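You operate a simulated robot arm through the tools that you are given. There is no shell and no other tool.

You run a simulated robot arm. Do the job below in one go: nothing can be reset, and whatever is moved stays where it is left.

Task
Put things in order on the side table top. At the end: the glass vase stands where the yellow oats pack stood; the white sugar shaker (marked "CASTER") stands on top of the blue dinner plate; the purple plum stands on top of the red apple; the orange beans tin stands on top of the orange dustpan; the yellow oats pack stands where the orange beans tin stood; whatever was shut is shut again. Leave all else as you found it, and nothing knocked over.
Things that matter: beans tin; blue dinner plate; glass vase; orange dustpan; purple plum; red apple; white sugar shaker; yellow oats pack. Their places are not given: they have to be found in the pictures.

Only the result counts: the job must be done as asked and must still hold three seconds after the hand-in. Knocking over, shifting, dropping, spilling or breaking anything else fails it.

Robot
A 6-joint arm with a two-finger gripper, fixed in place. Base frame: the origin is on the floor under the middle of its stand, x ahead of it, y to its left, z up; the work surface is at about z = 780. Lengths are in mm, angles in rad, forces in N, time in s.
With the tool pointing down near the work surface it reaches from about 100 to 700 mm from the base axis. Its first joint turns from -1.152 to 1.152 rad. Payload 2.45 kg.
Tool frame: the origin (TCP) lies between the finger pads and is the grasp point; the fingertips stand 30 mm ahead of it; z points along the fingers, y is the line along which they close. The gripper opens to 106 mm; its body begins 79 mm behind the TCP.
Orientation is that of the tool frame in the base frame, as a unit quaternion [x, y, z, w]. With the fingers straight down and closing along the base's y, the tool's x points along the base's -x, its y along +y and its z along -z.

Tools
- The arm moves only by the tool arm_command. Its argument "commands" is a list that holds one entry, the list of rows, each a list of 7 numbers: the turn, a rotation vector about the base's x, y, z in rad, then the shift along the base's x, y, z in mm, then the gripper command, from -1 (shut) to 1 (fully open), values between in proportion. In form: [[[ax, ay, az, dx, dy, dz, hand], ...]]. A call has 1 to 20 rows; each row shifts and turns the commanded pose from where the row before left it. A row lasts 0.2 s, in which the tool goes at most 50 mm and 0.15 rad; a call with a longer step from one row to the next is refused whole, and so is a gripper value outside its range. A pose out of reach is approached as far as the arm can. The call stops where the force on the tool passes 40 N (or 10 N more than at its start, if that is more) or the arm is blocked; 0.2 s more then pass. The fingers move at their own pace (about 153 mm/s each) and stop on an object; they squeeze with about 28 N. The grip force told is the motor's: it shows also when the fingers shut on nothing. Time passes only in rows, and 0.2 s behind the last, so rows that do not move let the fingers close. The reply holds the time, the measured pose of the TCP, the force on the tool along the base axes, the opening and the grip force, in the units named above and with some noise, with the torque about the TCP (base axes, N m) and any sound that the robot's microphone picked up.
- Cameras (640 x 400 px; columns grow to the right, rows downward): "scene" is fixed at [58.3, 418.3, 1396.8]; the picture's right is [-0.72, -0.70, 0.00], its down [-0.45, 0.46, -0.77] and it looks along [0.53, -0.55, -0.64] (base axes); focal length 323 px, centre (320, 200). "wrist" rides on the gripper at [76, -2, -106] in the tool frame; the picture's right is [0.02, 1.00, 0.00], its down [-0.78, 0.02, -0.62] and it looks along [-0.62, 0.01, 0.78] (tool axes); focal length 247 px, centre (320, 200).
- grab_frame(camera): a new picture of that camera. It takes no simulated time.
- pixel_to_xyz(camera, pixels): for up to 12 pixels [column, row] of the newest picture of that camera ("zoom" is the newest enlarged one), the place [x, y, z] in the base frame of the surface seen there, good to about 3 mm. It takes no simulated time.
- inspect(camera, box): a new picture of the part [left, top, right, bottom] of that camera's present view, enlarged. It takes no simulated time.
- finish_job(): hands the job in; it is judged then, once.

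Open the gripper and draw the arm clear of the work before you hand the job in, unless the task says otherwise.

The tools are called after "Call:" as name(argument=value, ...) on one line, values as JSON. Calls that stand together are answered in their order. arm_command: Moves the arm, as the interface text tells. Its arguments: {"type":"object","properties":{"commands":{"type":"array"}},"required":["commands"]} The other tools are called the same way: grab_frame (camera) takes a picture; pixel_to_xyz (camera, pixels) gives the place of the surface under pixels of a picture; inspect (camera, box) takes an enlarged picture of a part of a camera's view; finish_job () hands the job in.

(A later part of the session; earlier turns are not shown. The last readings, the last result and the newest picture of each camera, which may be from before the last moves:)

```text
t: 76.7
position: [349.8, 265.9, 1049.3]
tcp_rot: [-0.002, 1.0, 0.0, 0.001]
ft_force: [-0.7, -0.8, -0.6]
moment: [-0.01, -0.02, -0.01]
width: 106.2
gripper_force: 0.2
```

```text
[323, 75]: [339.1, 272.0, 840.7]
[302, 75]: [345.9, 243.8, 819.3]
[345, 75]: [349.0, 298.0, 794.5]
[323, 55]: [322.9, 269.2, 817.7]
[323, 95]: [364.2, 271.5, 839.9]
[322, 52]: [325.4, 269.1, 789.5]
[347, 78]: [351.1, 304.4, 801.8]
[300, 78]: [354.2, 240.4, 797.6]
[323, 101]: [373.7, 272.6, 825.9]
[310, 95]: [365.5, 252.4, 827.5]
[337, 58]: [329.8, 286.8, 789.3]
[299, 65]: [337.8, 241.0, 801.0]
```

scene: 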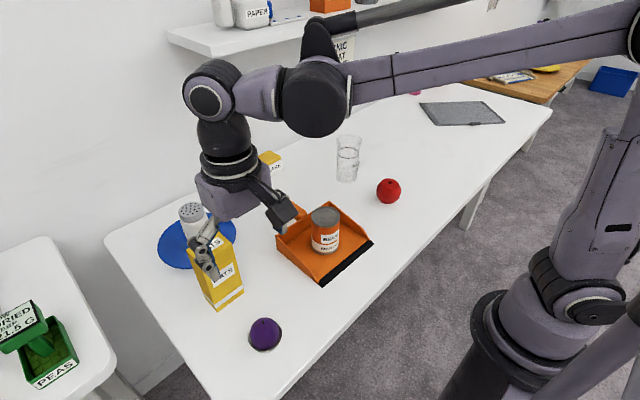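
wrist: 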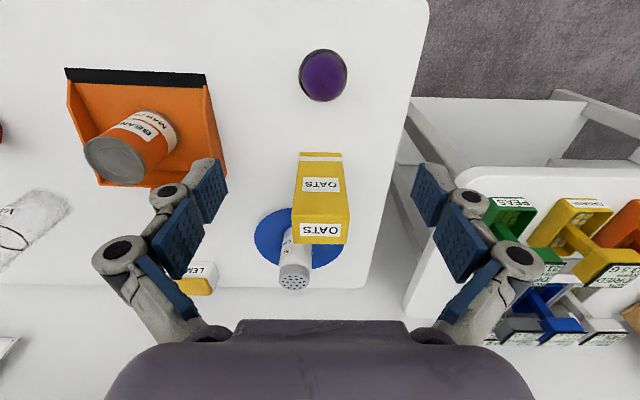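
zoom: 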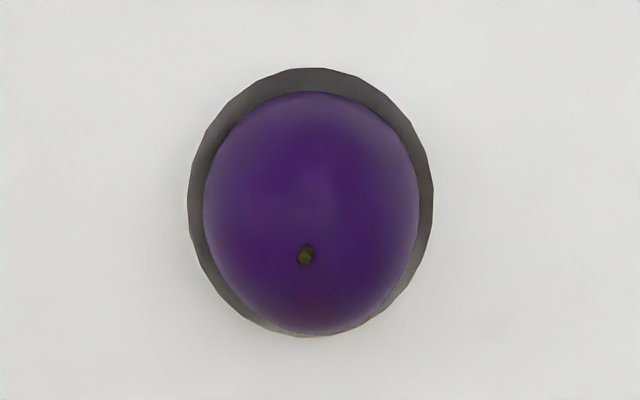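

The plum is centred near (348, 270, 816) with radius 27, inside a dish whose rim is at z 800 and 33 in radius. Before picking it up I hover over the apple, to measure its top precisely.

Call:
arm_command(commands=[[[0, 0, 0, 6, -42, 0, 1], [0, 0, 0, 6, -43, 0, 1], [0, 0, 0, 6, -43, 0, 1], [0, 0, 0, 6, -43, 0, 1], [0, 0, 0, 6, -43, 0, 1], [0, 0, 0, 6, -43, 0, 1], [0, 0, 0, 6, -43, 0, 1], [0, 0, 0, 6, -43, 0, 1], [0, 0, 0, 6, -43, 0, 1], [0, 0, 0, 6, -43, 0, 1], [0, 0, 0, 6, -43, 0, 1], [0, 0, 0, 6, -43, 0, 1], [0, 0, 0, 0, 0, 0, 1]]])

Call:
grab_frame(camera="wrist")

Call:
grab_frame(camera="scene")

```text
t: 79.5
position: [423.1, -250.0, 1050.3]
tcp_rot: [-0.001, 1.0, 0.0, 0.001]
ft_force: [0.2, 0.2, 0.2]
moment: [-0.02, 0.01, -0.01]
width: 106.0
gripper_force: 0.0
```

```text
taken
```

wrist: 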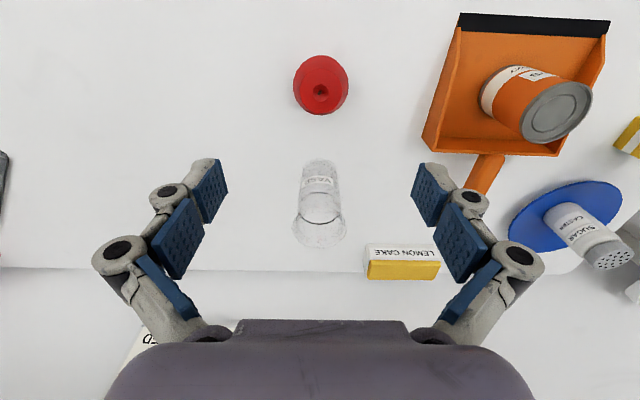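

```text
taken
```

scene: 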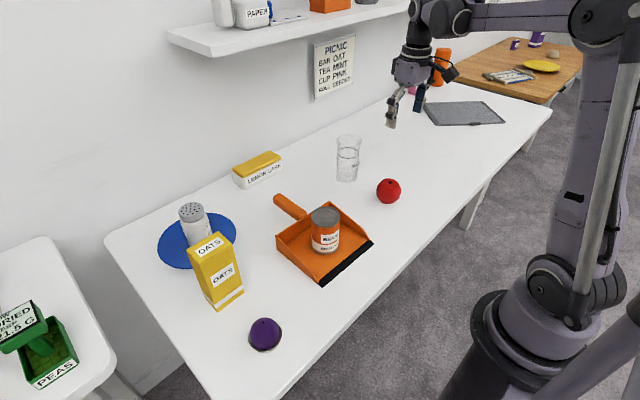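

The apple is at (321,85) with its dimple at (321,92). I enlarge it and measure the dimple ring and outline.

Call:
inspect(camera="wrist", box=[281, 45, 361, 125])

Call:
pixel_to_xyz(camera="wrist", pixels=[[321, 92], [310, 92], [332, 92], [321, 82], [321, 103], [296, 88], [346, 88], [321, 60], [321, 111], [313, 84], [329, 100], [321, 75]])

```text
5.00 times, centred on (321, 85) of wrist
```

zoom: 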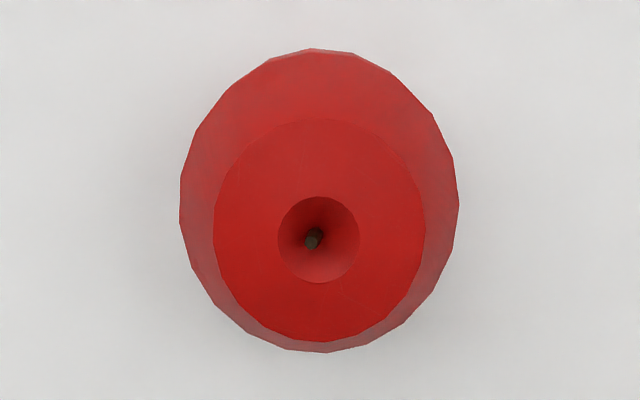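

```text
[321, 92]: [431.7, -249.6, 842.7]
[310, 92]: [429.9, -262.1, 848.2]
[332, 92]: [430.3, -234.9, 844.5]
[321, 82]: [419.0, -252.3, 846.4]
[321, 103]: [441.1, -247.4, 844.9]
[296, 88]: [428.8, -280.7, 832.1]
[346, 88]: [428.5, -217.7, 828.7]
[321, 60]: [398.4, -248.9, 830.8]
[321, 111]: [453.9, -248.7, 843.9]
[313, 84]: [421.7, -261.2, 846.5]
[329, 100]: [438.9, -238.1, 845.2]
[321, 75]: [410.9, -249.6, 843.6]
```

The dimple is centred at (320.7, 93), about 10 mm in radius with its rim at z ≈ 846, some 7 mm ahead of the hand. I move over it and down to z 900 for a closer check.

Call:
arm_command(commands=[[[0, 0, 0, 7.4, -0.8, -40, 1], [0, 0, 0, 0, 0, -45, 1], [0, 0, 0, 0, 0, -40, 1], [0, 0, 0, 0, 0, -25, 1], [0, 0, 0, 0, 0, 0, 1], [0, 0, 0, 0, 0, 0, 1]]])

Call:
grab_frame(camera="wrist")

Call:
inspect(camera="wrist", box=[250, 80, 390, 200])

Call:
inspect(camera="scene", box=[350, 90, 470, 210])

```text
t: 80.9
position: [431.5, -248.1, 900.8]
tcp_rot: [-0.002, 1.0, 0.0, 0.002]
ft_force: [0.9, 0.0, -0.5]
moment: [-0.02, -0.01, -0.01]
width: 106.1
gripper_force: 0.0
```

```text
taken
```

wrist: 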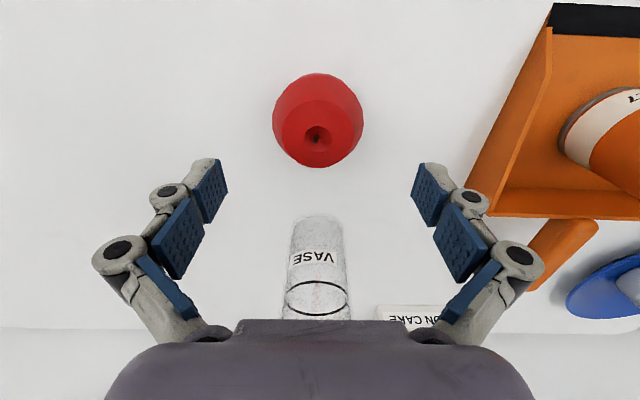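

```text
3.33 times, centred on (320, 140) of wrist
```

zoom: 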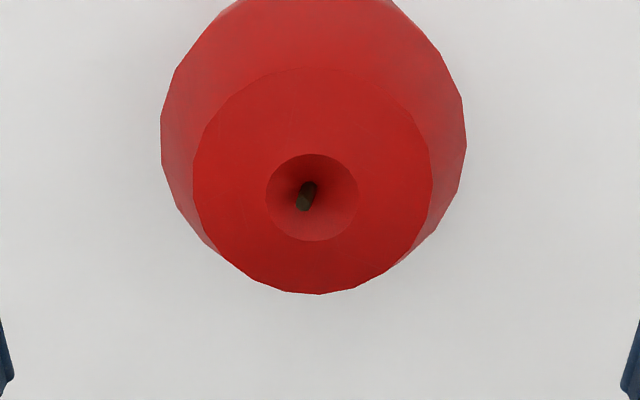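

```text
3.33 times, centred on (410, 150) of scene
```

zoom: 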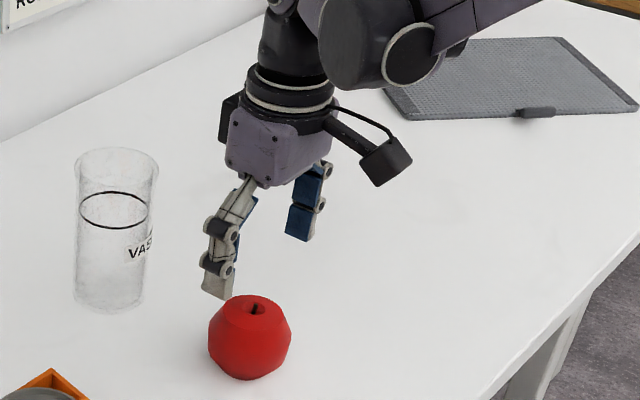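

The dimple appears at about (317.7, 139.2), where a perfectly centred one would be at (320.7, 142.7), so there are 2–3 mm of offset to settle. I take fresh readings, and a tight scene view of the dimple.

Call:
arm_command(commands=[[[0, 0, 0, 0, 0, 0, 1], [0, 0, 0, 0, 0, 0, 1]]])

Call:
inspect(camera="scene", box=[368, 165, 408, 210])

Call:
inspect(camera="wrist", box=[290, 110, 350, 170])

Call:
pixel_to_xyz(camera="zoom", pixels=[[200, 190], [390, 190], [295, 110], [295, 290], [240, 130], [350, 250], [200, 100], [400, 300], [295, 60], [295, 340], [120, 190], [470, 190]])

```text
t: 81.5
position: [432.2, -247.9, 901.5]
tcp_rot: [-0.001, 1.0, 0.0, 0.001]
ft_force: [0.5, -0.5, 0.5]
moment: [0.01, 0.02, -0.01]
width: 106.1
gripper_force: 0.0
```

```text
8.89 times, centred on (388, 188) of scene
```

zoom: 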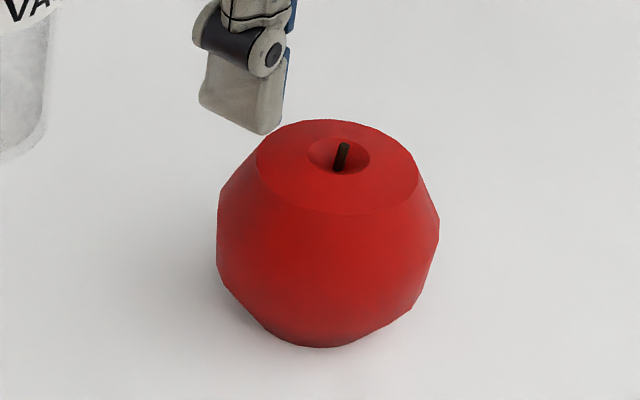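

```text
6.67 times, centred on (320, 140) of wrist
```

zoom: 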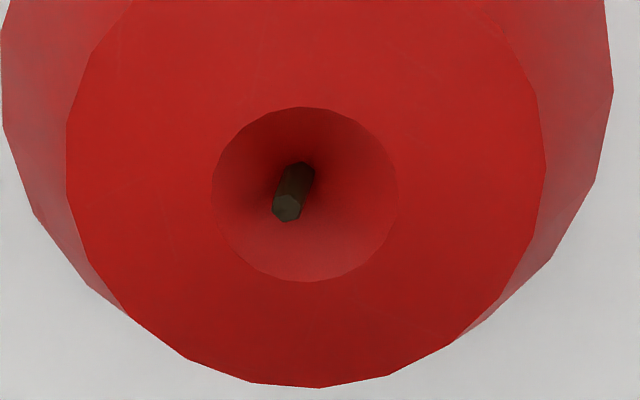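

```text
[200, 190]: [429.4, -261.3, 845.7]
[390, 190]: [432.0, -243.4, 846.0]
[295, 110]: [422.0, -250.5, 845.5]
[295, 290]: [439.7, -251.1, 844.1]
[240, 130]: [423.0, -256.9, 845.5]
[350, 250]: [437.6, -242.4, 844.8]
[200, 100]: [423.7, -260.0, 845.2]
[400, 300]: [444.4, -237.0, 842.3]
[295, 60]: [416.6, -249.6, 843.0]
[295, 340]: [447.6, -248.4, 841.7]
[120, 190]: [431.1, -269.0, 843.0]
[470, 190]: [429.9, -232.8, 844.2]
```

The dimple is centred near (431, -251.5). I measure the stem's tip and the dimple floor in this enlarged wrist view, to know how the plum will sit.

Call:
pixel_to_xyz(camera="zoom", pixels=[[285, 205], [288, 210], [282, 208], [290, 203], [297, 175], [325, 200], [345, 195], [300, 240], [320, 230], [305, 140], [270, 150], [240, 195]])

Call:
inspect(camera="scene", box=[380, 172, 400, 188])

```text
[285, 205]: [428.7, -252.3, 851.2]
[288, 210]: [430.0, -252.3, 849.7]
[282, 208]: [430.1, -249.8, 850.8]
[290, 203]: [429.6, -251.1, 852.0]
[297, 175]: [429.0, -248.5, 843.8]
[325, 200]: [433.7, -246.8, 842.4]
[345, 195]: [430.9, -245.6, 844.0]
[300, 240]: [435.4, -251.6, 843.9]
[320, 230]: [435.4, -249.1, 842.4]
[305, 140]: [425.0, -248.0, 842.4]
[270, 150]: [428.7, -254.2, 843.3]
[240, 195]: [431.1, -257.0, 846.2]
```

```text
16.00 times, centred on (390, 180) of scene
```

zoom: 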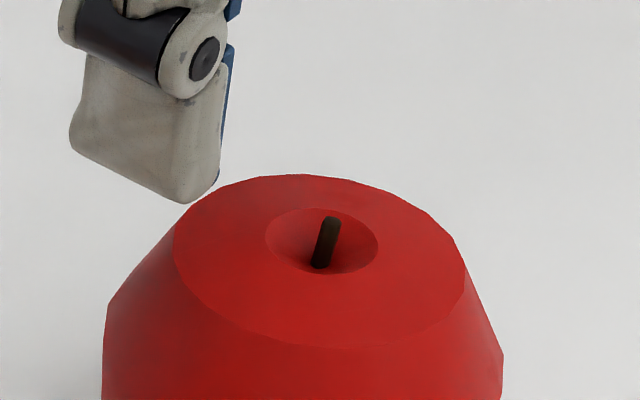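

The stem tip stands a few mm above the dimple's rim, near (430, -251). I read the hand's pose several more times, to average out the noise before settling the offset.

Call:
arm_command(commands=[[[0, 0, 0, 0, 0, 0, 1]]])

Call:
arm_command(commands=[[[0, 0, 0, 0, 0, 0, 1]]])

Call:
arm_command(commands=[[[0, 0, 0, 0, 0, 0, 1]]])

Call:
arm_command(commands=[[[0, 0, 0, 0, 0, 0, 1]]])

Call:
arm_command(commands=[[[0, 0, 0, 0, 0, 0, 1]]])

Call:
inspect(camera="wrist", box=[290, 110, 350, 170])

```text
t: 81.9
position: [430.8, -247.9, 902.0]
tcp_rot: [-0.001, 1.0, 0.0, 0.001]
ft_force: [0.0, 0.8, -0.4]
moment: [-0.02, 0.05, 0.02]
width: 106.0
gripper_force: 0.1
```

```text
t: 82.3
position: [431.2, -248.2, 901.6]
tcp_rot: [-0.001, 1.0, 0.0, 0.0]
ft_force: [0.8, 1.0, -0.4]
moment: [-0.01, 0.0, -0.01]
width: 105.9
gripper_force: 0.1
```

```text
t: 82.7
position: [430.6, -247.3, 901.3]
tcp_rot: [-0.001, 1.0, 0.0, 0.001]
ft_force: [0.4, -0.6, 0.1]
moment: [0.01, -0.02, 0.02]
width: 105.7
gripper_force: 0.1
```

```text
t: 83.1
position: [431.0, -249.2, 900.9]
tcp_rot: [-0.001, 1.0, 0.0, 0.001]
ft_force: [0.3, -0.4, 0.9]
moment: [0.0, 0.01, -0.03]
width: 106.3
gripper_force: 0.0
```

```text
t: 83.5
position: [431.9, -247.4, 900.8]
tcp_rot: [0.0, 1.0, -0.001, 0.001]
ft_force: [0.8, 0.6, 0.6]
moment: [0.05, 0.01, 0.01]
width: 105.8
gripper_force: 0.0
```

```text
6.67 times, centred on (320, 140) of wrist
```

zoom: 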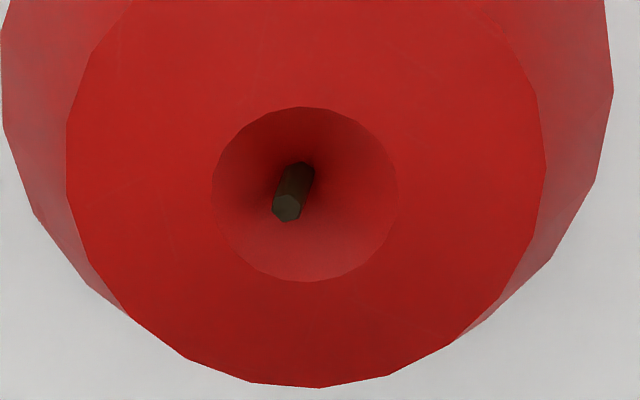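

Averaging, the hand is at (431.3, -248.0) and the dimple comes out near (430.5, -249.5). Now I go for the plum: up, then back across above the pan to (350, 270).

Call:
arm_command(commands=[[[0, 0, 0, 0, 0, 30, 1], [0, 0, 0, 0, 0, 34, 1], [0, 0, 0, -6.3, 39.8, 0, 1], [0, 0, 0, -6.3, 39.8, 0, 1], [0, 0, 0, -6.3, 39.8, 0, 1], [0, 0, 0, -6.3, 39.8, 0, 1], [0, 0, 0, -6.3, 39.8, 0, 1], [0, 0, 0, -6.3, 39.8, 0, 1], [0, 0, 0, -6.3, 39.8, 0, 1], [0, 0, 0, -6.3, 39.8, 0, 1], [0, 0, 0, -6.3, 39.8, 0, 1], [0, 0, 0, -6.3, 39.8, 0, 1], [0, 0, 0, -6.3, 39.8, 0, 1], [0, 0, 0, -6.3, 39.8, 0, 1], [0, 0, 0, -5.8, 40.4, 0, 1], [0, 0, 0, 0, 0, -30, 1], [0, 0, 0, 0, 0, -25, 1], [0, 0, 0, 0, 0, 0, 1]]])

Call:
inspect(camera="wrist", box=[250, 80, 390, 200])

Call:
grab_frame(camera="wrist")

Call:
grab_frame(camera="scene")

```text
t: 87.3
position: [349.3, 267.2, 909.7]
tcp_rot: [0.0, 1.0, 0.0, 0.001]
ft_force: [-0.8, 0.1, -0.5]
moment: [-0.01, 0.01, 0.01]
width: 105.9
gripper_force: 0.1
```

```text
3.33 times, centred on (320, 140) of wrist
```

zoom: 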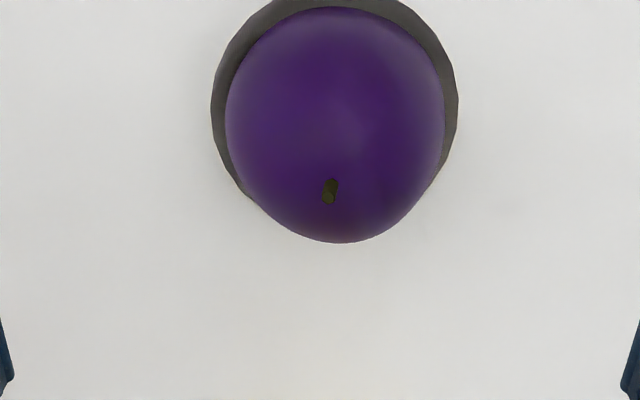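

```text
taken
```

wrist: 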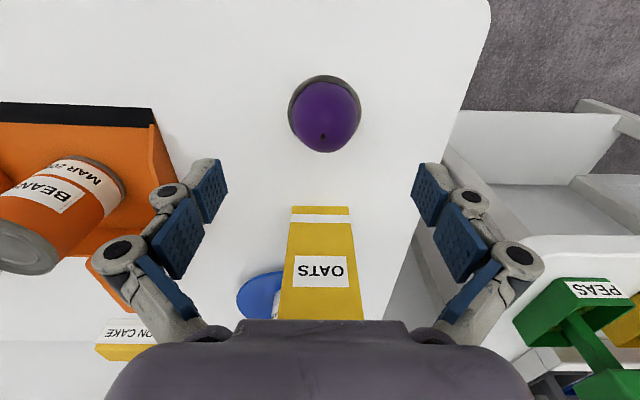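

```text
taken
```

scene: 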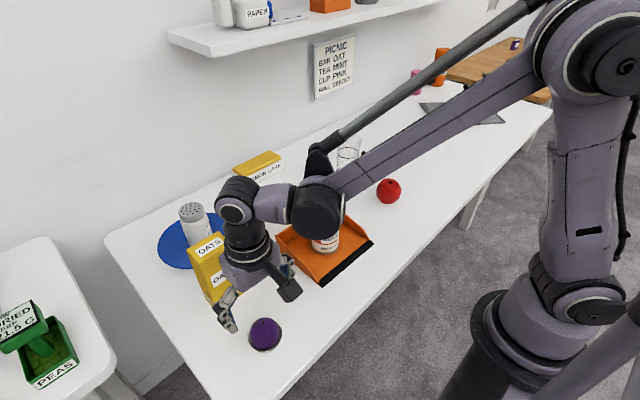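

The plum's outline is centred at (324.3, 117.5) where (320.6, 121.8) is expected, so it lies about 3 mm to +y and 3 mm nearer. I correct, lower to z 852 and close only part way, to check tip height against the dish rim.

Call:
arm_command(commands=[[[0, 0, 0, -3, 3.1, -10, 1], [0, 0, 0, 0, 0, -20, 1], [0, 0, 0, 0, 0, -18, 1], [0, 0, 0, 0, 0, -10, 1], [0, 0, 0, 0, 0, 0, 1], [0, 0, 0, 0, 0, 0, 0.35], [0, 0, 0, 0, 0, 0, 0.35]]])

Call:
grab_frame(camera="wrist")

Call:
inspect(camera="scene", box=[225, 285, 305, 365])

```text
t: 88.9
position: [345.8, 270.3, 851.7]
tcp_rot: [-0.001, 1.0, 0.0, 0.001]
ft_force: [0.4, 0.0, -0.4]
moment: [0.02, -0.01, 0.02]
width: 71.6
gripper_force: 0.1
```

```text
taken
```

wrist: 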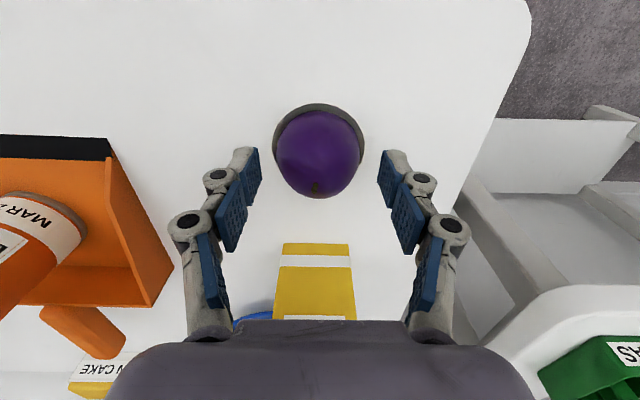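

```text
5.00 times, centred on (265, 325) of scene
```

zoom: 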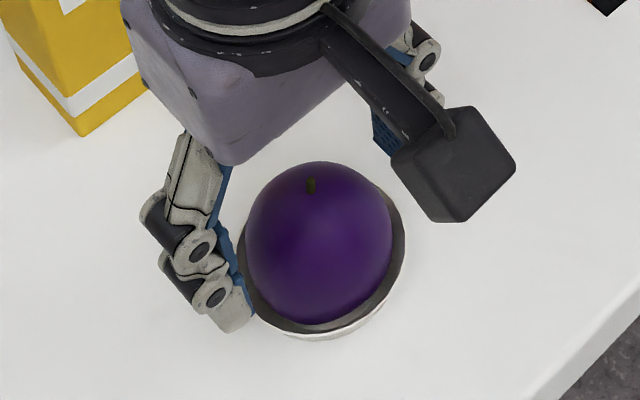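

The plum (275–361) is centred between the pads (260 and 378). I measure the left fingertip and the dish rim in this enlarged scene view.

Call:
pixel_to_xyz(camera="zoom", pixels=[[230, 325], [238, 322], [222, 318], [245, 315], [215, 295], [240, 262], [262, 312], [300, 328], [350, 318], [400, 240], [320, 335], [320, 300]])

Call:
pixel_to_xyz(camera="wrist", pixels=[[245, 155], [240, 160], [252, 150], [250, 190], [398, 155], [320, 190], [285, 120], [318, 106], [362, 150], [277, 150], [318, 185], [318, 150]])

```text
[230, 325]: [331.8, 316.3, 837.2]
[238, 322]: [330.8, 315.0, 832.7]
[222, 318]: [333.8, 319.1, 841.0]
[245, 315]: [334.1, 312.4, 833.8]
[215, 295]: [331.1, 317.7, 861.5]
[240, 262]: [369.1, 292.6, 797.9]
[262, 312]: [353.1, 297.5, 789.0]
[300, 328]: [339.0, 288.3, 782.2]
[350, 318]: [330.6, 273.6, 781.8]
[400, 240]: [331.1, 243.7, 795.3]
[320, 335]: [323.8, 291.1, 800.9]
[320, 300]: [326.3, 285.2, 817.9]
```

```text
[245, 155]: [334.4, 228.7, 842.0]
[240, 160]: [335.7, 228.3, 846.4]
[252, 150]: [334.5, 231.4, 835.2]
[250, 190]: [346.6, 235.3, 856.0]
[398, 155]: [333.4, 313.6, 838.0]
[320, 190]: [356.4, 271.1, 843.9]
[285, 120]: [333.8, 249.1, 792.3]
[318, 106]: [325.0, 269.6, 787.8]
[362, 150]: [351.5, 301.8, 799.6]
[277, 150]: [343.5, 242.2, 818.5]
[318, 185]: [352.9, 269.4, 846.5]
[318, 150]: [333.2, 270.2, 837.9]
```

The fingertips are only about 21 mm below the TCP at this opening (z ≈ 832), still above the plum's equator at 817. I open a bit, go down 20 mm to z 832 and check the tips again.

Call:
arm_command(commands=[[[0, 0, 0, 0, 0, 0, 0.8], [0, 0, 0, 0, 0, 0, 0.8], [0, 0, 0, 0, 0, -10, 0.8], [0, 0, 0, 0, 0, -10, 0.8], [0, 0, 0, 0, 0, 0, 0.35], [0, 0, 0, 0, 0, 0, 0.25], [0, 0, 0, 0, 0, 0, 0.25]]])

Call:
inspect(camera="scene", box=[225, 285, 305, 365])

Call:
grab_frame(camera="wrist")

```text
t: 90.5
position: [345.9, 270.7, 832.5]
tcp_rot: [-0.001, 1.0, 0.001, 0.002]
ft_force: [-1.3, 0.3, 0.4]
moment: [0.01, -0.01, 0.01]
width: 66.3
gripper_force: 0.1
```

```text
5.00 times, centred on (265, 325) of scene
```

zoom: 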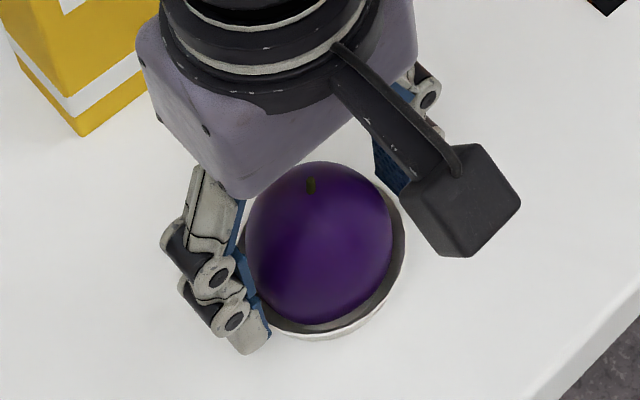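

```text
taken
```

wrist: 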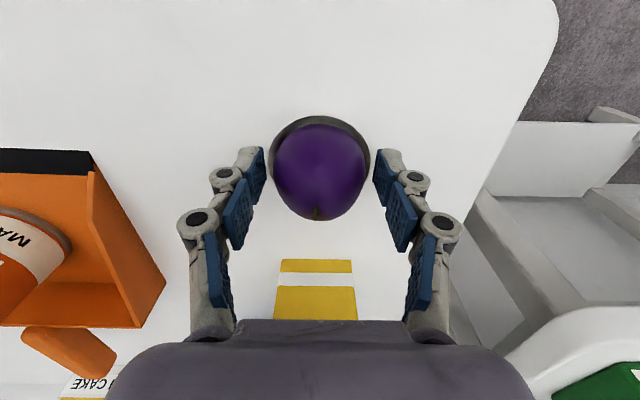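

I measure the fingertip again in the new enlarged scene view and in the wrist view.

Call:
pixel_to_xyz(camera="zoom", pixels=[[250, 350], [243, 348], [256, 345], [263, 338], [250, 335], [268, 330]])

Call:
pixel_to_xyz(camera="wrist", pixels=[[252, 150], [247, 152], [257, 150], [262, 155], [390, 153], [395, 152], [384, 153], [378, 156], [318, 165], [318, 200], [272, 165], [368, 165]])

```text
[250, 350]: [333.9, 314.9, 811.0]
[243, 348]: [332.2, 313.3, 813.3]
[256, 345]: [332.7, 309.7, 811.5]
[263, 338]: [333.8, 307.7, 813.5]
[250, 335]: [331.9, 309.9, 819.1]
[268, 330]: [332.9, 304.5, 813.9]
```

```text
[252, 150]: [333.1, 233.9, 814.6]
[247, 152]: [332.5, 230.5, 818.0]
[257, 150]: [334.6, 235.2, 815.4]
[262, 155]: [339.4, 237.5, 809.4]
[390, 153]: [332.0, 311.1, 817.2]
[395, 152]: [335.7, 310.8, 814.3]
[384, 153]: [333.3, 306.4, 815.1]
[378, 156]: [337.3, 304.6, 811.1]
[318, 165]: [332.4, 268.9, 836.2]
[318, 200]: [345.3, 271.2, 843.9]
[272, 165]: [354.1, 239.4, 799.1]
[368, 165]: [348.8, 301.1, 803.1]
```

The tips are at z ≈ 810 and will drop a few mm more on closing, which keeps them above the dish rim (about 800) and below the plum's equator (817). I shut the fingers on the plum.

Call:
arm_command(commands=[[[0, 0, 0, 0, 0, 0, 0.1], [0, 0, 0, 0, 0, 0, -0.1], [0, 0, 0, 0, 0, 0, -0.4], [0, 0, 0, 0, 0, 0, -1], [0, 0, 0, 0, 0, 0, -1]]])

Call:
inspect(camera="scene", box=[225, 285, 305, 365])

Call:
grab_frame(camera="wrist")

```text
t: 91.7
position: [345.8, 269.3, 830.7]
tcp_rot: [0.0, 1.0, 0.0, 0.001]
ft_force: [1.0, -0.7, 5.7]
moment: [-0.03, -0.04, 0.0]
width: 54.9
gripper_force: 27.9
```

```text
5.00 times, centred on (265, 325) of scene
```

zoom: 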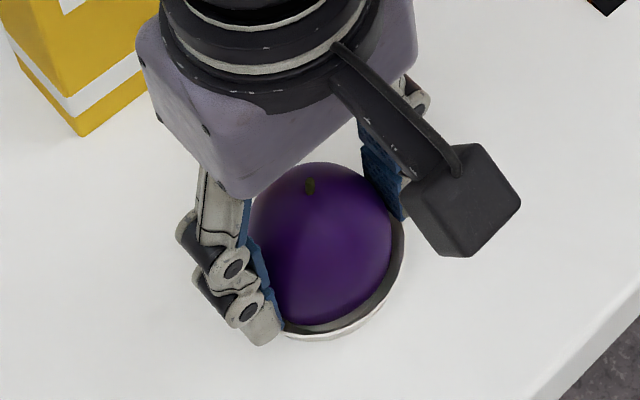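

```text
taken
```

wrist: 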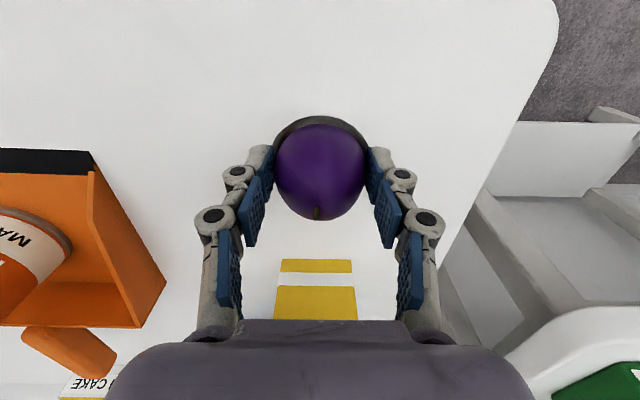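

The fingers hold the plum at 54.9 mm, its full width. I lift it 25 mm slowly and check that the dish stays behind.

Call:
arm_command(commands=[[[0, 0, 0, 0, 0, 2, -1], [0, 0, 0, 0, 0, 4, -1], [0, 0, 0, 0, 0, 8, -1], [0, 0, 0, 0, 0, 11, -1], [0, 0, 0, 0, 0, 0, -1]]])

Call:
inspect(camera="scene", box=[225, 285, 305, 365])

Call:
grab_frame(camera="wrist")

```text
t: 92.9
position: [348.7, 270.9, 857.9]
tcp_rot: [-0.002, 1.0, 0.0, 0.0]
ft_force: [0.0, 0.0, -1.5]
moment: [-0.02, 0.03, -0.05]
width: 55.0
gripper_force: 27.9
```

```text
5.00 times, centred on (265, 325) of scene
```

zoom: 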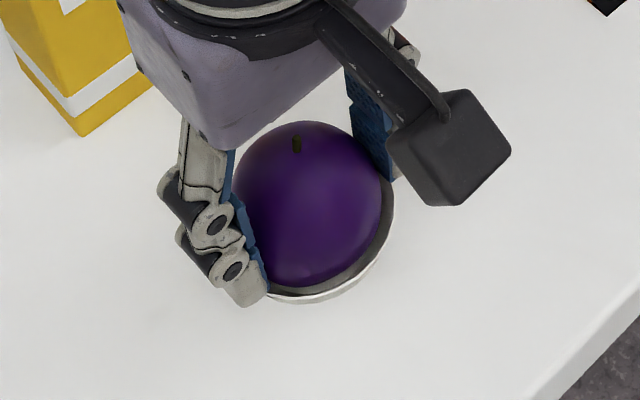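

```text
taken
```

wrist: 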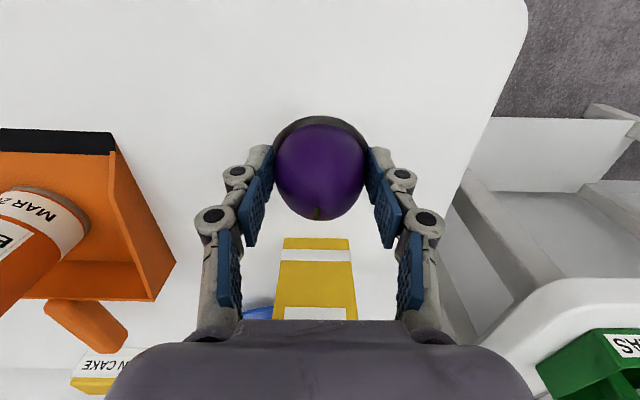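

The grey dish has come up together with the plum, in the same place relative to it. I look very closely at how it is joined before doing anything else.

Call:
inspect(camera="scene", box=[245, 305, 285, 350])

Call:
inspect(camera="wrist", box=[265, 100, 375, 230])

```text
8.89 times, centred on (265, 328) of scene
```

zoom: 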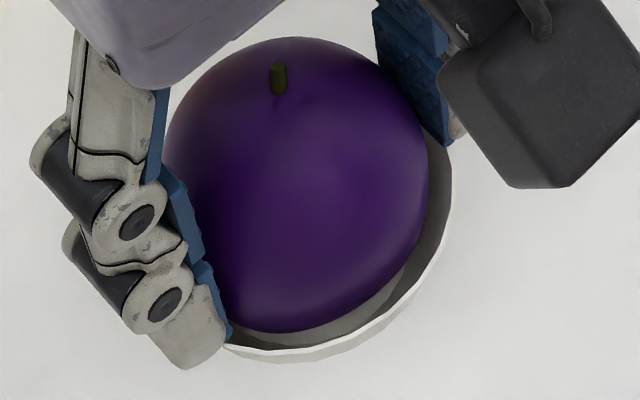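

```text
3.08 times, centred on (320, 165) of wrist
```

zoom: 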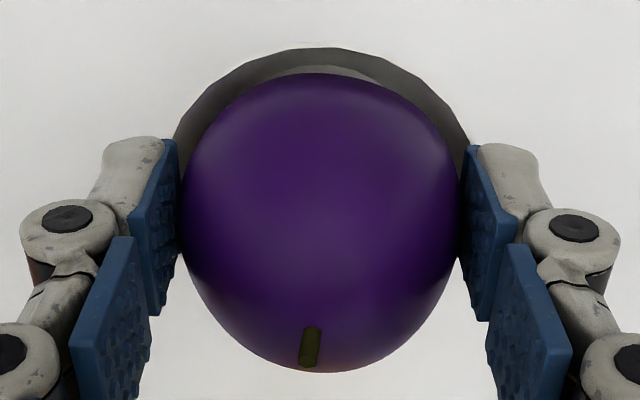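

The inside of the dish now shows a lighter patch at (390,310), so I measure where the rim and base really are now.

Call:
inspect(camera="scene", box=[245, 305, 285, 350])

Call:
pixel_to_xyz(camera="zoom", pixels=[[265, 352], [290, 350], [340, 340], [385, 315], [420, 275], [440, 235], [448, 190], [260, 358], [330, 350], [390, 308], [300, 300], [420, 300]])

Call:
pixel_to_xyz(camera="wrist", pixels=[[318, 118], [300, 121], [340, 121], [285, 132], [355, 132], [275, 145], [366, 145], [318, 121], [308, 119], [330, 119], [345, 124], [292, 127]])

```text
8.89 times, centred on (265, 328) of scene
```

zoom: 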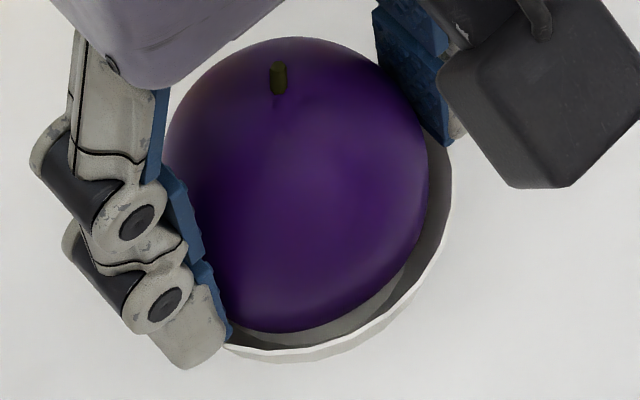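

```text
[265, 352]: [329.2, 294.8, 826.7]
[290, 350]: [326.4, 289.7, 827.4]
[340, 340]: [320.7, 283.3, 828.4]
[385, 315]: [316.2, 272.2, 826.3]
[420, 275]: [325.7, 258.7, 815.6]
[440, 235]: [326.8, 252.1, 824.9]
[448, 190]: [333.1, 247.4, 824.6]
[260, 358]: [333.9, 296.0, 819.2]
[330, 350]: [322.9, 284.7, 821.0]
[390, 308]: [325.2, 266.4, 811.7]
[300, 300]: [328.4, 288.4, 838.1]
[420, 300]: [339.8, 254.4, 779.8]
```

```text
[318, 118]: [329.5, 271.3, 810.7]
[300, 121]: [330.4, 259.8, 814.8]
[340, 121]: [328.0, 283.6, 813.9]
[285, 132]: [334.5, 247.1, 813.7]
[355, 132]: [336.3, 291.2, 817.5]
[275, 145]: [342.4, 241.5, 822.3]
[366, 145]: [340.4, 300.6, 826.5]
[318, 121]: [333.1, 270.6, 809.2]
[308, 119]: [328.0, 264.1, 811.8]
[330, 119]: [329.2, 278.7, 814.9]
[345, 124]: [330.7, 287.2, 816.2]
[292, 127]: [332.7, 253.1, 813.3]
```

The rim is now at z ≈ 827, exactly 25 mm higher, and the plum touches no dish wall, so the little dish is fixed to the plum as its foot and belongs to it. The plum sits centred on the hand's axis; I carry it up and over to the apple.

Call:
arm_command(commands=[[[0, 0, 0, 0, 0, 15, -1], [0, 0, 0, 0, 0, 30, -1], [0, 0, 0, 0, 0, 35, -1], [0, 0, 0, 0, 0, 28, -1], [0, 0, 0, 3, -20, 0, -1], [0, 0, 0, 5, -32, 0, -1], [0, 0, 0, 6, -37, 0, -1], [0, 0, 0, 6, -38, 0, -1], [0, 0, 0, 6, -38, 0, -1], [0, 0, 0, 6, -38, 0, -1], [0, 0, 0, 6, -38, 0, -1], [0, 0, 0, 6, -38, 0, -1], [0, 0, 0, 6, -38, 0, -1], [0, 0, 0, 6, -38, 0, -1], [0, 0, 0, 6, -38, 0, -1], [0, 0, 0, 6, -37, 0, -1], [0, 0, 0, 6, -37, 0, -1], [0, 0, 0, 5, -32, 0, -1], [0, 0, 0, 4.7, -21.5, 0, -1], [0, 0, 0, 0, 0, 0, -1]]])

Call:
grab_frame(camera="scene")

Call:
grab_frame(camera="wrist")

Call:
inspect(camera="scene", box=[345, 110, 435, 210])

```text
t: 97.1
position: [430.6, -250.6, 966.6]
tcp_rot: [0.0, 1.0, 0.0, 0.001]
ft_force: [-0.1, 0.6, -1.0]
moment: [0.0, 0.0, 0.0]
width: 54.8
gripper_force: 28.4
```

```text
taken
```

scene: 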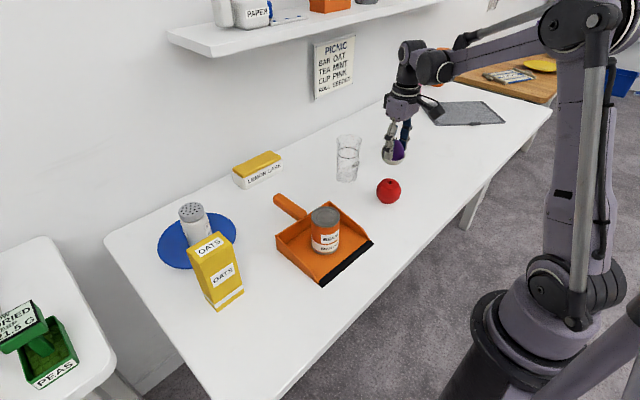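

```text
taken
```

wrist: 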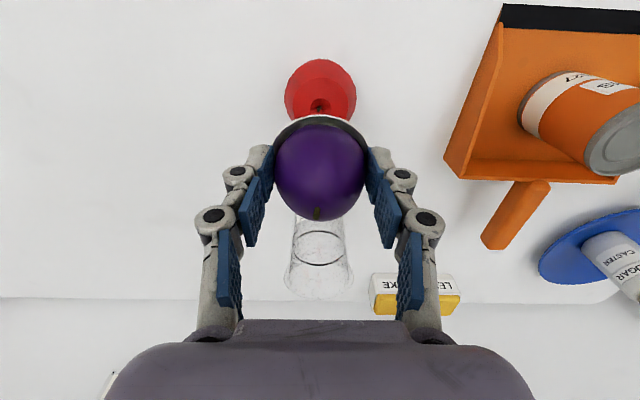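

```text
4.00 times, centred on (390, 160) of scene
```

zoom: 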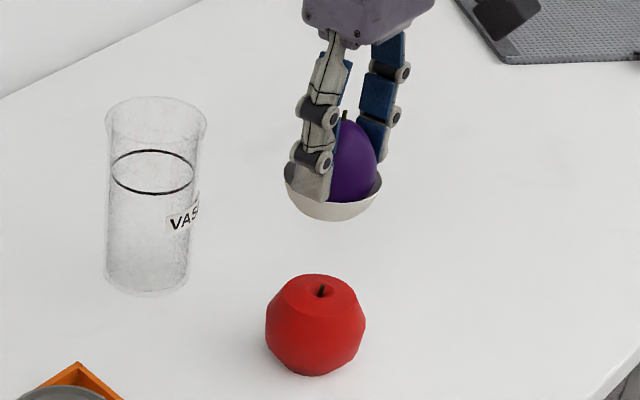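

The plum hangs about 60 mm above the apple, its foot showing as a shallow cream bowl at (333,195) in the zoom. I look at its underside shape closely.

Call:
inspect(camera="scene", box=[375, 130, 415, 170])

Call:
inspect(camera="wrist", box=[265, 50, 375, 230])

```text
10.00 times, centred on (395, 150) of scene
```

zoom: 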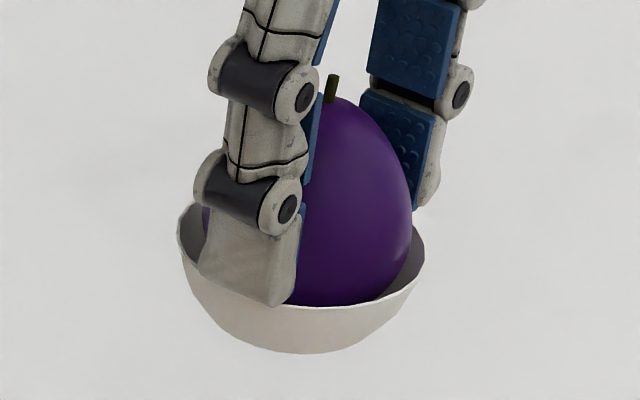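

```text
2.22 times, centred on (320, 140) of wrist
```

zoom: 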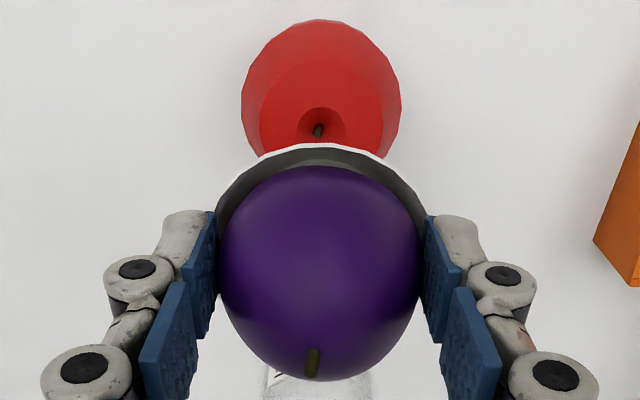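

The fingertip's lower edge seems to meet the bowl's rim line at (290,305), so I measure tip and rim points to know whether the fingers hold the bowl in any way.

Call:
inspect(camera="scene", box=[378, 145, 402, 167])

```text
16.00 times, centred on (390, 156) of scene
```

zoom: 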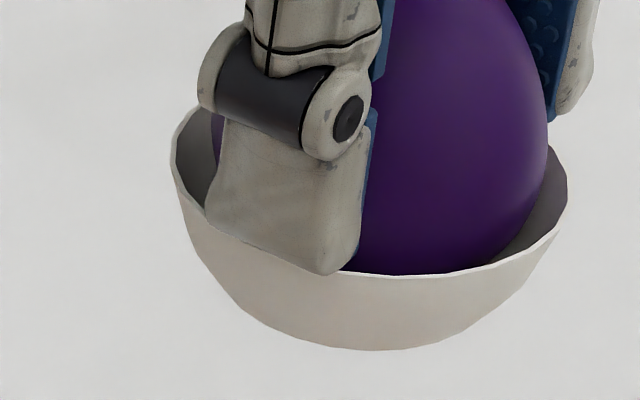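

The fingertip only stands over the rim and does not hold the bowl. I measure rim and base points of the bowl, to get its true centre and whether it hangs level.

Call:
pixel_to_xyz(camera="zoom", pixels=[[174, 155], [185, 190], [400, 274], [470, 271], [530, 245], [562, 200], [566, 175], [370, 345], [300, 330], [440, 335], [250, 300], [345, 274]])

Call:
pixel_to_xyz(camera="wrist", pixels=[[320, 117], [300, 119], [340, 119], [285, 127], [355, 127], [277, 138], [363, 138], [320, 125], [320, 160], [320, 200], [295, 160], [345, 160]])

```text
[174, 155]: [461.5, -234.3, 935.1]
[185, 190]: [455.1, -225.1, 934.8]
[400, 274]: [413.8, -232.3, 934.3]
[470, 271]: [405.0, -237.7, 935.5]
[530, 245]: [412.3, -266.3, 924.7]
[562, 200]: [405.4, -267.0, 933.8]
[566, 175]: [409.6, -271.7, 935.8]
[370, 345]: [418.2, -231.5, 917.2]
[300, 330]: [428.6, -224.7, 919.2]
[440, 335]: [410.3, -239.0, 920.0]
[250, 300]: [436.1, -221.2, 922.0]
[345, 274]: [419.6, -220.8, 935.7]
```

```text
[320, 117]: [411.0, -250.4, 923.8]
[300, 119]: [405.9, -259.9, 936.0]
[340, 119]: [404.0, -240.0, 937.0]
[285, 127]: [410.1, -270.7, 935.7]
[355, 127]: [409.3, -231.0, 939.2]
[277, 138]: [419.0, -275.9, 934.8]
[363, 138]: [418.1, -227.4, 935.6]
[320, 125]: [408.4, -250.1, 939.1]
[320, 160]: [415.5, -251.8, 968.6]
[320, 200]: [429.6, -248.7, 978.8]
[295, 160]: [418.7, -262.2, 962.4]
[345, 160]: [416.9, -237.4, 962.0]
```

The bowl hangs level (rim z ≈ 935 all round) and is centred near (435, -250.8), so it is some 4–5 mm beyond the dimple in x. I shift by (-4.5, +0.5) and lower to about 12 mm above the stem.

Call:
arm_command(commands=[[[0, 0, 0, -2.5, 0.5, -10, -1], [0, 0, 0, -2, 0, -15, -1], [0, 0, 0, 0, 0, -15, -1], [0, 0, 0, 0, 0, -10, -1], [0, 0, 0, 0, 0, 0, -1], [0, 0, 0, 0, 0, 0, -1]]])

Call:
inspect(camera="wrist", box=[265, 50, 375, 230])

Call:
inspect(camera="scene", box=[370, 150, 410, 205])

```text
t: 98.5
position: [425.1, -249.9, 914.3]
tcp_rot: [-0.001, 1.0, -0.001, 0.0]
ft_force: [-0.1, -0.3, -1.3]
moment: [0.01, 0.04, -0.02]
width: 54.6
gripper_force: 28.6
```

```text
2.22 times, centred on (320, 140) of wrist
```

zoom: 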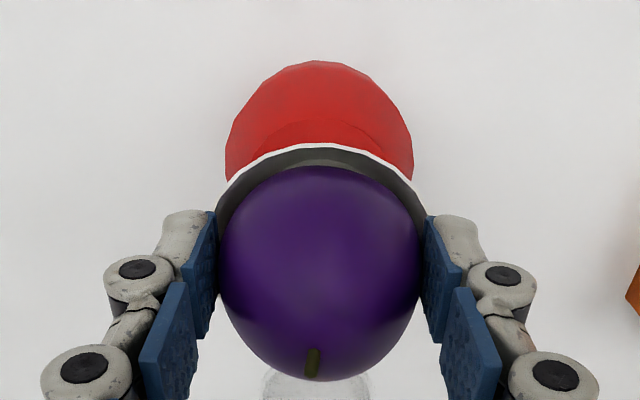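

```text
7.27 times, centred on (390, 178) of scene
```

zoom: 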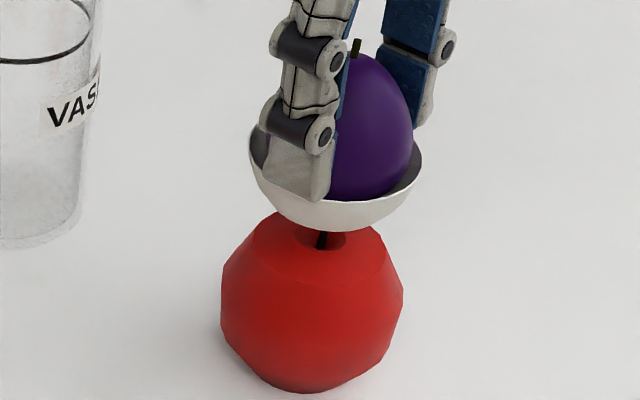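

In the scene view the bowl's rim (249–422) is now centred at column 392.1 where 392.0 is expected over the dimple, with its front edge at row 178.4 (expected 178.5): aligned within about 1 mm. I lower 9 mm and then by single steps.

Call:
arm_command(commands=[[[0, 0, 0, 0, -0.5, -4, -1], [0, 0, 0, 0, 0, -3, -1], [0, 0, 0, 0, 0, -2, -1], [0, 0, 0, 0, 0, 0, -1]]])

Call:
arm_command(commands=[[[0, 0, 0, 0, 0, -1, -1], [0, 0, 0, 0, 0, 0, -1]]])

```text
t: 99.5
position: [426.0, -250.2, 904.6]
tcp_rot: [-0.001, 1.0, 0.0, 0.001]
ft_force: [-1.4, -0.5, -1.4]
moment: [0.01, -0.03, 0.01]
width: 54.6
gripper_force: 28.6
```

```text
t: 100.1
position: [425.3, -250.7, 905.0]
tcp_rot: [-0.001, 1.0, 0.0, 0.001]
ft_force: [0.9, 0.4, -1.3]
moment: [-0.02, 0.03, 0.02]
width: 54.6
gripper_force: 27.9
```

No contact yet at z ≈ 904.5. One more step, and I read the force.

Call:
arm_command(commands=[[[0, 0, 0, 0, 0, -1, -1], [0, 0, 0, 0, 0, 0, -1]]])

```text
t: 100.7
position: [425.4, -251.0, 904.1]
tcp_rot: [0.0, 1.0, 0.0, 0.0]
ft_force: [-0.4, -0.6, -1.4]
moment: [-0.01, 0.02, -0.01]
width: 54.7
gripper_force: 27.8
```

Still hanging free (-1.4 N). Another 1 mm step.

Call:
arm_command(commands=[[[0, 0, 0, 0, 0, -1, -1], [0, 0, 0, 0, 0, 0, -1]]])

```text
t: 101.3
position: [424.4, -251.2, 902.6]
tcp_rot: [-0.002, 1.0, 0.0, 0.001]
ft_force: [0.2, 0.9, -1.4]
moment: [0.0, 0.01, 0.0]
width: 54.6
gripper_force: 28.3
```

No contact at 902.6. Another 1 mm step.

Call:
arm_command(commands=[[[0, 0, 0, 0, 0, -1, -1], [0, 0, 0, 0, 0, 0, -1]]])

```text
t: 101.9
position: [426.2, -250.3, 901.5]
tcp_rot: [0.0, 1.0, 0.0, 0.001]
ft_force: [-0.1, 0.4, -1.7]
moment: [-0.01, 0.01, 0.04]
width: 54.7
gripper_force: 27.8
```

Still free at 901.5, already below where the stem would first touch. Another 1 mm.

Call:
arm_command(commands=[[[0, 0, 0, 0, 0, -1, -1], [0, 0, 0, 0, 0, 0, -1]]])

```text
t: 102.5
position: [426.9, -249.3, 899.2]
tcp_rot: [-0.001, 1.0, 0.0, 0.0]
ft_force: [-0.3, 0.5, -1.6]
moment: [-0.01, 0.01, 0.04]
width: 54.7
gripper_force: 28.5
```

No contact yet. I look at the gap from the scene camera before stepping on.

Call:
inspect(camera="scene", box=[370, 155, 410, 205])

Call:
arm_command(commands=[[[0, 0, 0, 0, 0, -1, -1], [0, 0, 0, 0, 0, 0, -1]]])

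```text
8.00 times, centred on (390, 180) of scene
```

zoom: 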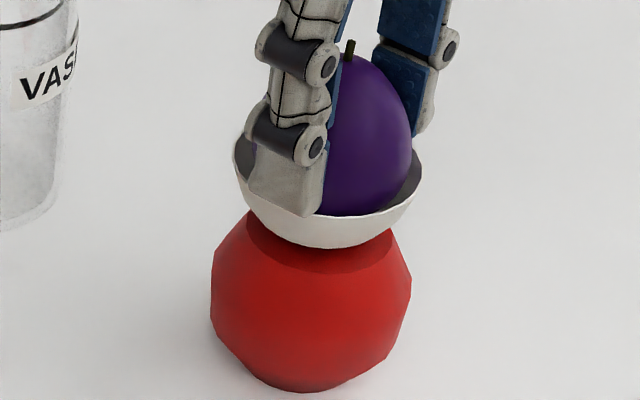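

```text
t: 103.1
position: [425.6, -249.8, 898.7]
tcp_rot: [-0.001, 1.0, -0.001, 0.001]
ft_force: [0.0, -0.1, -0.7]
moment: [0.02, -0.01, -0.01]
width: 54.6
gripper_force: 28.2
```

The bowl is right at the apple's top and the force has begun to ease (-0.7 N). I take half-millimetre steps.

Call:
arm_command(commands=[[[0, 0, 0, 0, 0, -0.6, -1], [0, 0, 0, 0, 0, 0, -1]]])

```text
t: 103.7
position: [425.7, -249.7, 899.1]
tcp_rot: [0.0, 1.0, 0.0, 0.001]
ft_force: [-0.2, 0.7, -0.6]
moment: [0.02, 0.0, -0.01]
width: 54.6
gripper_force: 27.8
```

Force is -0.6 N, part of the weight still hanging perhaps. Another small step.

Call:
arm_command(commands=[[[0, 0, 0, 0, 0, -0.6, -1], [0, 0, 0, 0, 0, 0, -1]]])

```text
t: 104.3
position: [425.8, -249.7, 897.4]
tcp_rot: [-0.001, 1.0, 0.0, 0.0]
ft_force: [-0.1, 0.1, -1.1]
moment: [0.01, -0.01, 0.02]
width: 54.6
gripper_force: 27.9
```

Reading -1.1 N, so not yet really seated. Another small step.

Call:
arm_command(commands=[[[0, 0, 0, 0, 0, -0.6, -1], [0, 0, 0, 0, 0, 0, -1]]])

```text
t: 104.9
position: [425.5, -250.3, 897.9]
tcp_rot: [-0.001, 1.0, 0.0, 0.001]
ft_force: [1.1, -0.1, -1.2]
moment: [-0.05, 0.0, 0.0]
width: 54.5
gripper_force: 27.9
```

Still about -1.2 N. I step down again by 0.6 mm.

Call:
arm_command(commands=[[[0, 0, 0, 0, 0, -0.6, -1], [0, 0, 0, 0, 0, 0, -1]]])

Call:
inspect(camera="scene", box=[370, 155, 410, 205])

```text
t: 105.5
position: [425.9, -249.7, 896.6]
tcp_rot: [0.0, 1.0, 0.0, 0.001]
ft_force: [0.3, 1.5, -0.8]
moment: [-0.01, 0.0, -0.05]
width: 54.6
gripper_force: 28.2
```

```text
8.00 times, centred on (390, 180) of scene
```

zoom: 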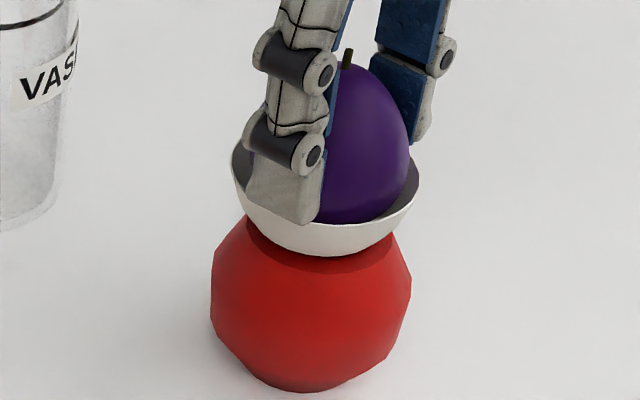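

The bowl's base is now practically on the apple's top plateau but the force has not turned yet. I go on carefully.

Call:
arm_command(commands=[[[0, 0, 0, 0, 0, -0.6, -1], [0, 0, 0, 0, 0, 0, -1]]])

```text
t: 106.1
position: [424.8, -250.3, 896.2]
tcp_rot: [0.0, 1.0, 0.0, 0.0]
ft_force: [0.9, 0.5, 4.9]
moment: [0.04, -0.06, 0.06]
width: 54.7
gripper_force: 27.3
```

Contact is clear now (+4.9 N with almost no torque), so the plum's foot stands on the apple's top. I open the fingers in small steps.

Call:
arm_command(commands=[[[0, 0, 0, 0, 0, 0.2, -1], [0, 0, 0, 0, 0, 0, 0.07], [0, 0, 0, 0, 0, 0, 0.15], [0, 0, 0, 0, 0, 0, 0.3]]])

Call:
inspect(camera="scene", box=[370, 155, 410, 205])

Call:
grab_frame(camera="wrist")

```text
t: 107.1
position: [426.0, -250.3, 895.4]
tcp_rot: [-0.001, 1.0, 0.0, 0.001]
ft_force: [-0.3, 0.0, 0.4]
moment: [-0.02, 0.04, 0.01]
width: 68.9
gripper_force: 0.1
```

```text
8.00 times, centred on (390, 180) of scene
```

zoom: 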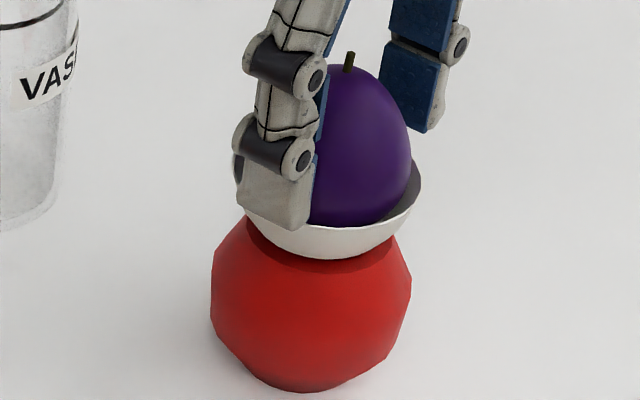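

```text
taken
```

wrist: 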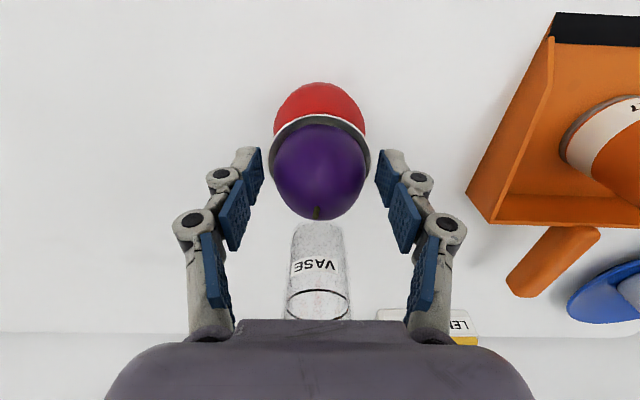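

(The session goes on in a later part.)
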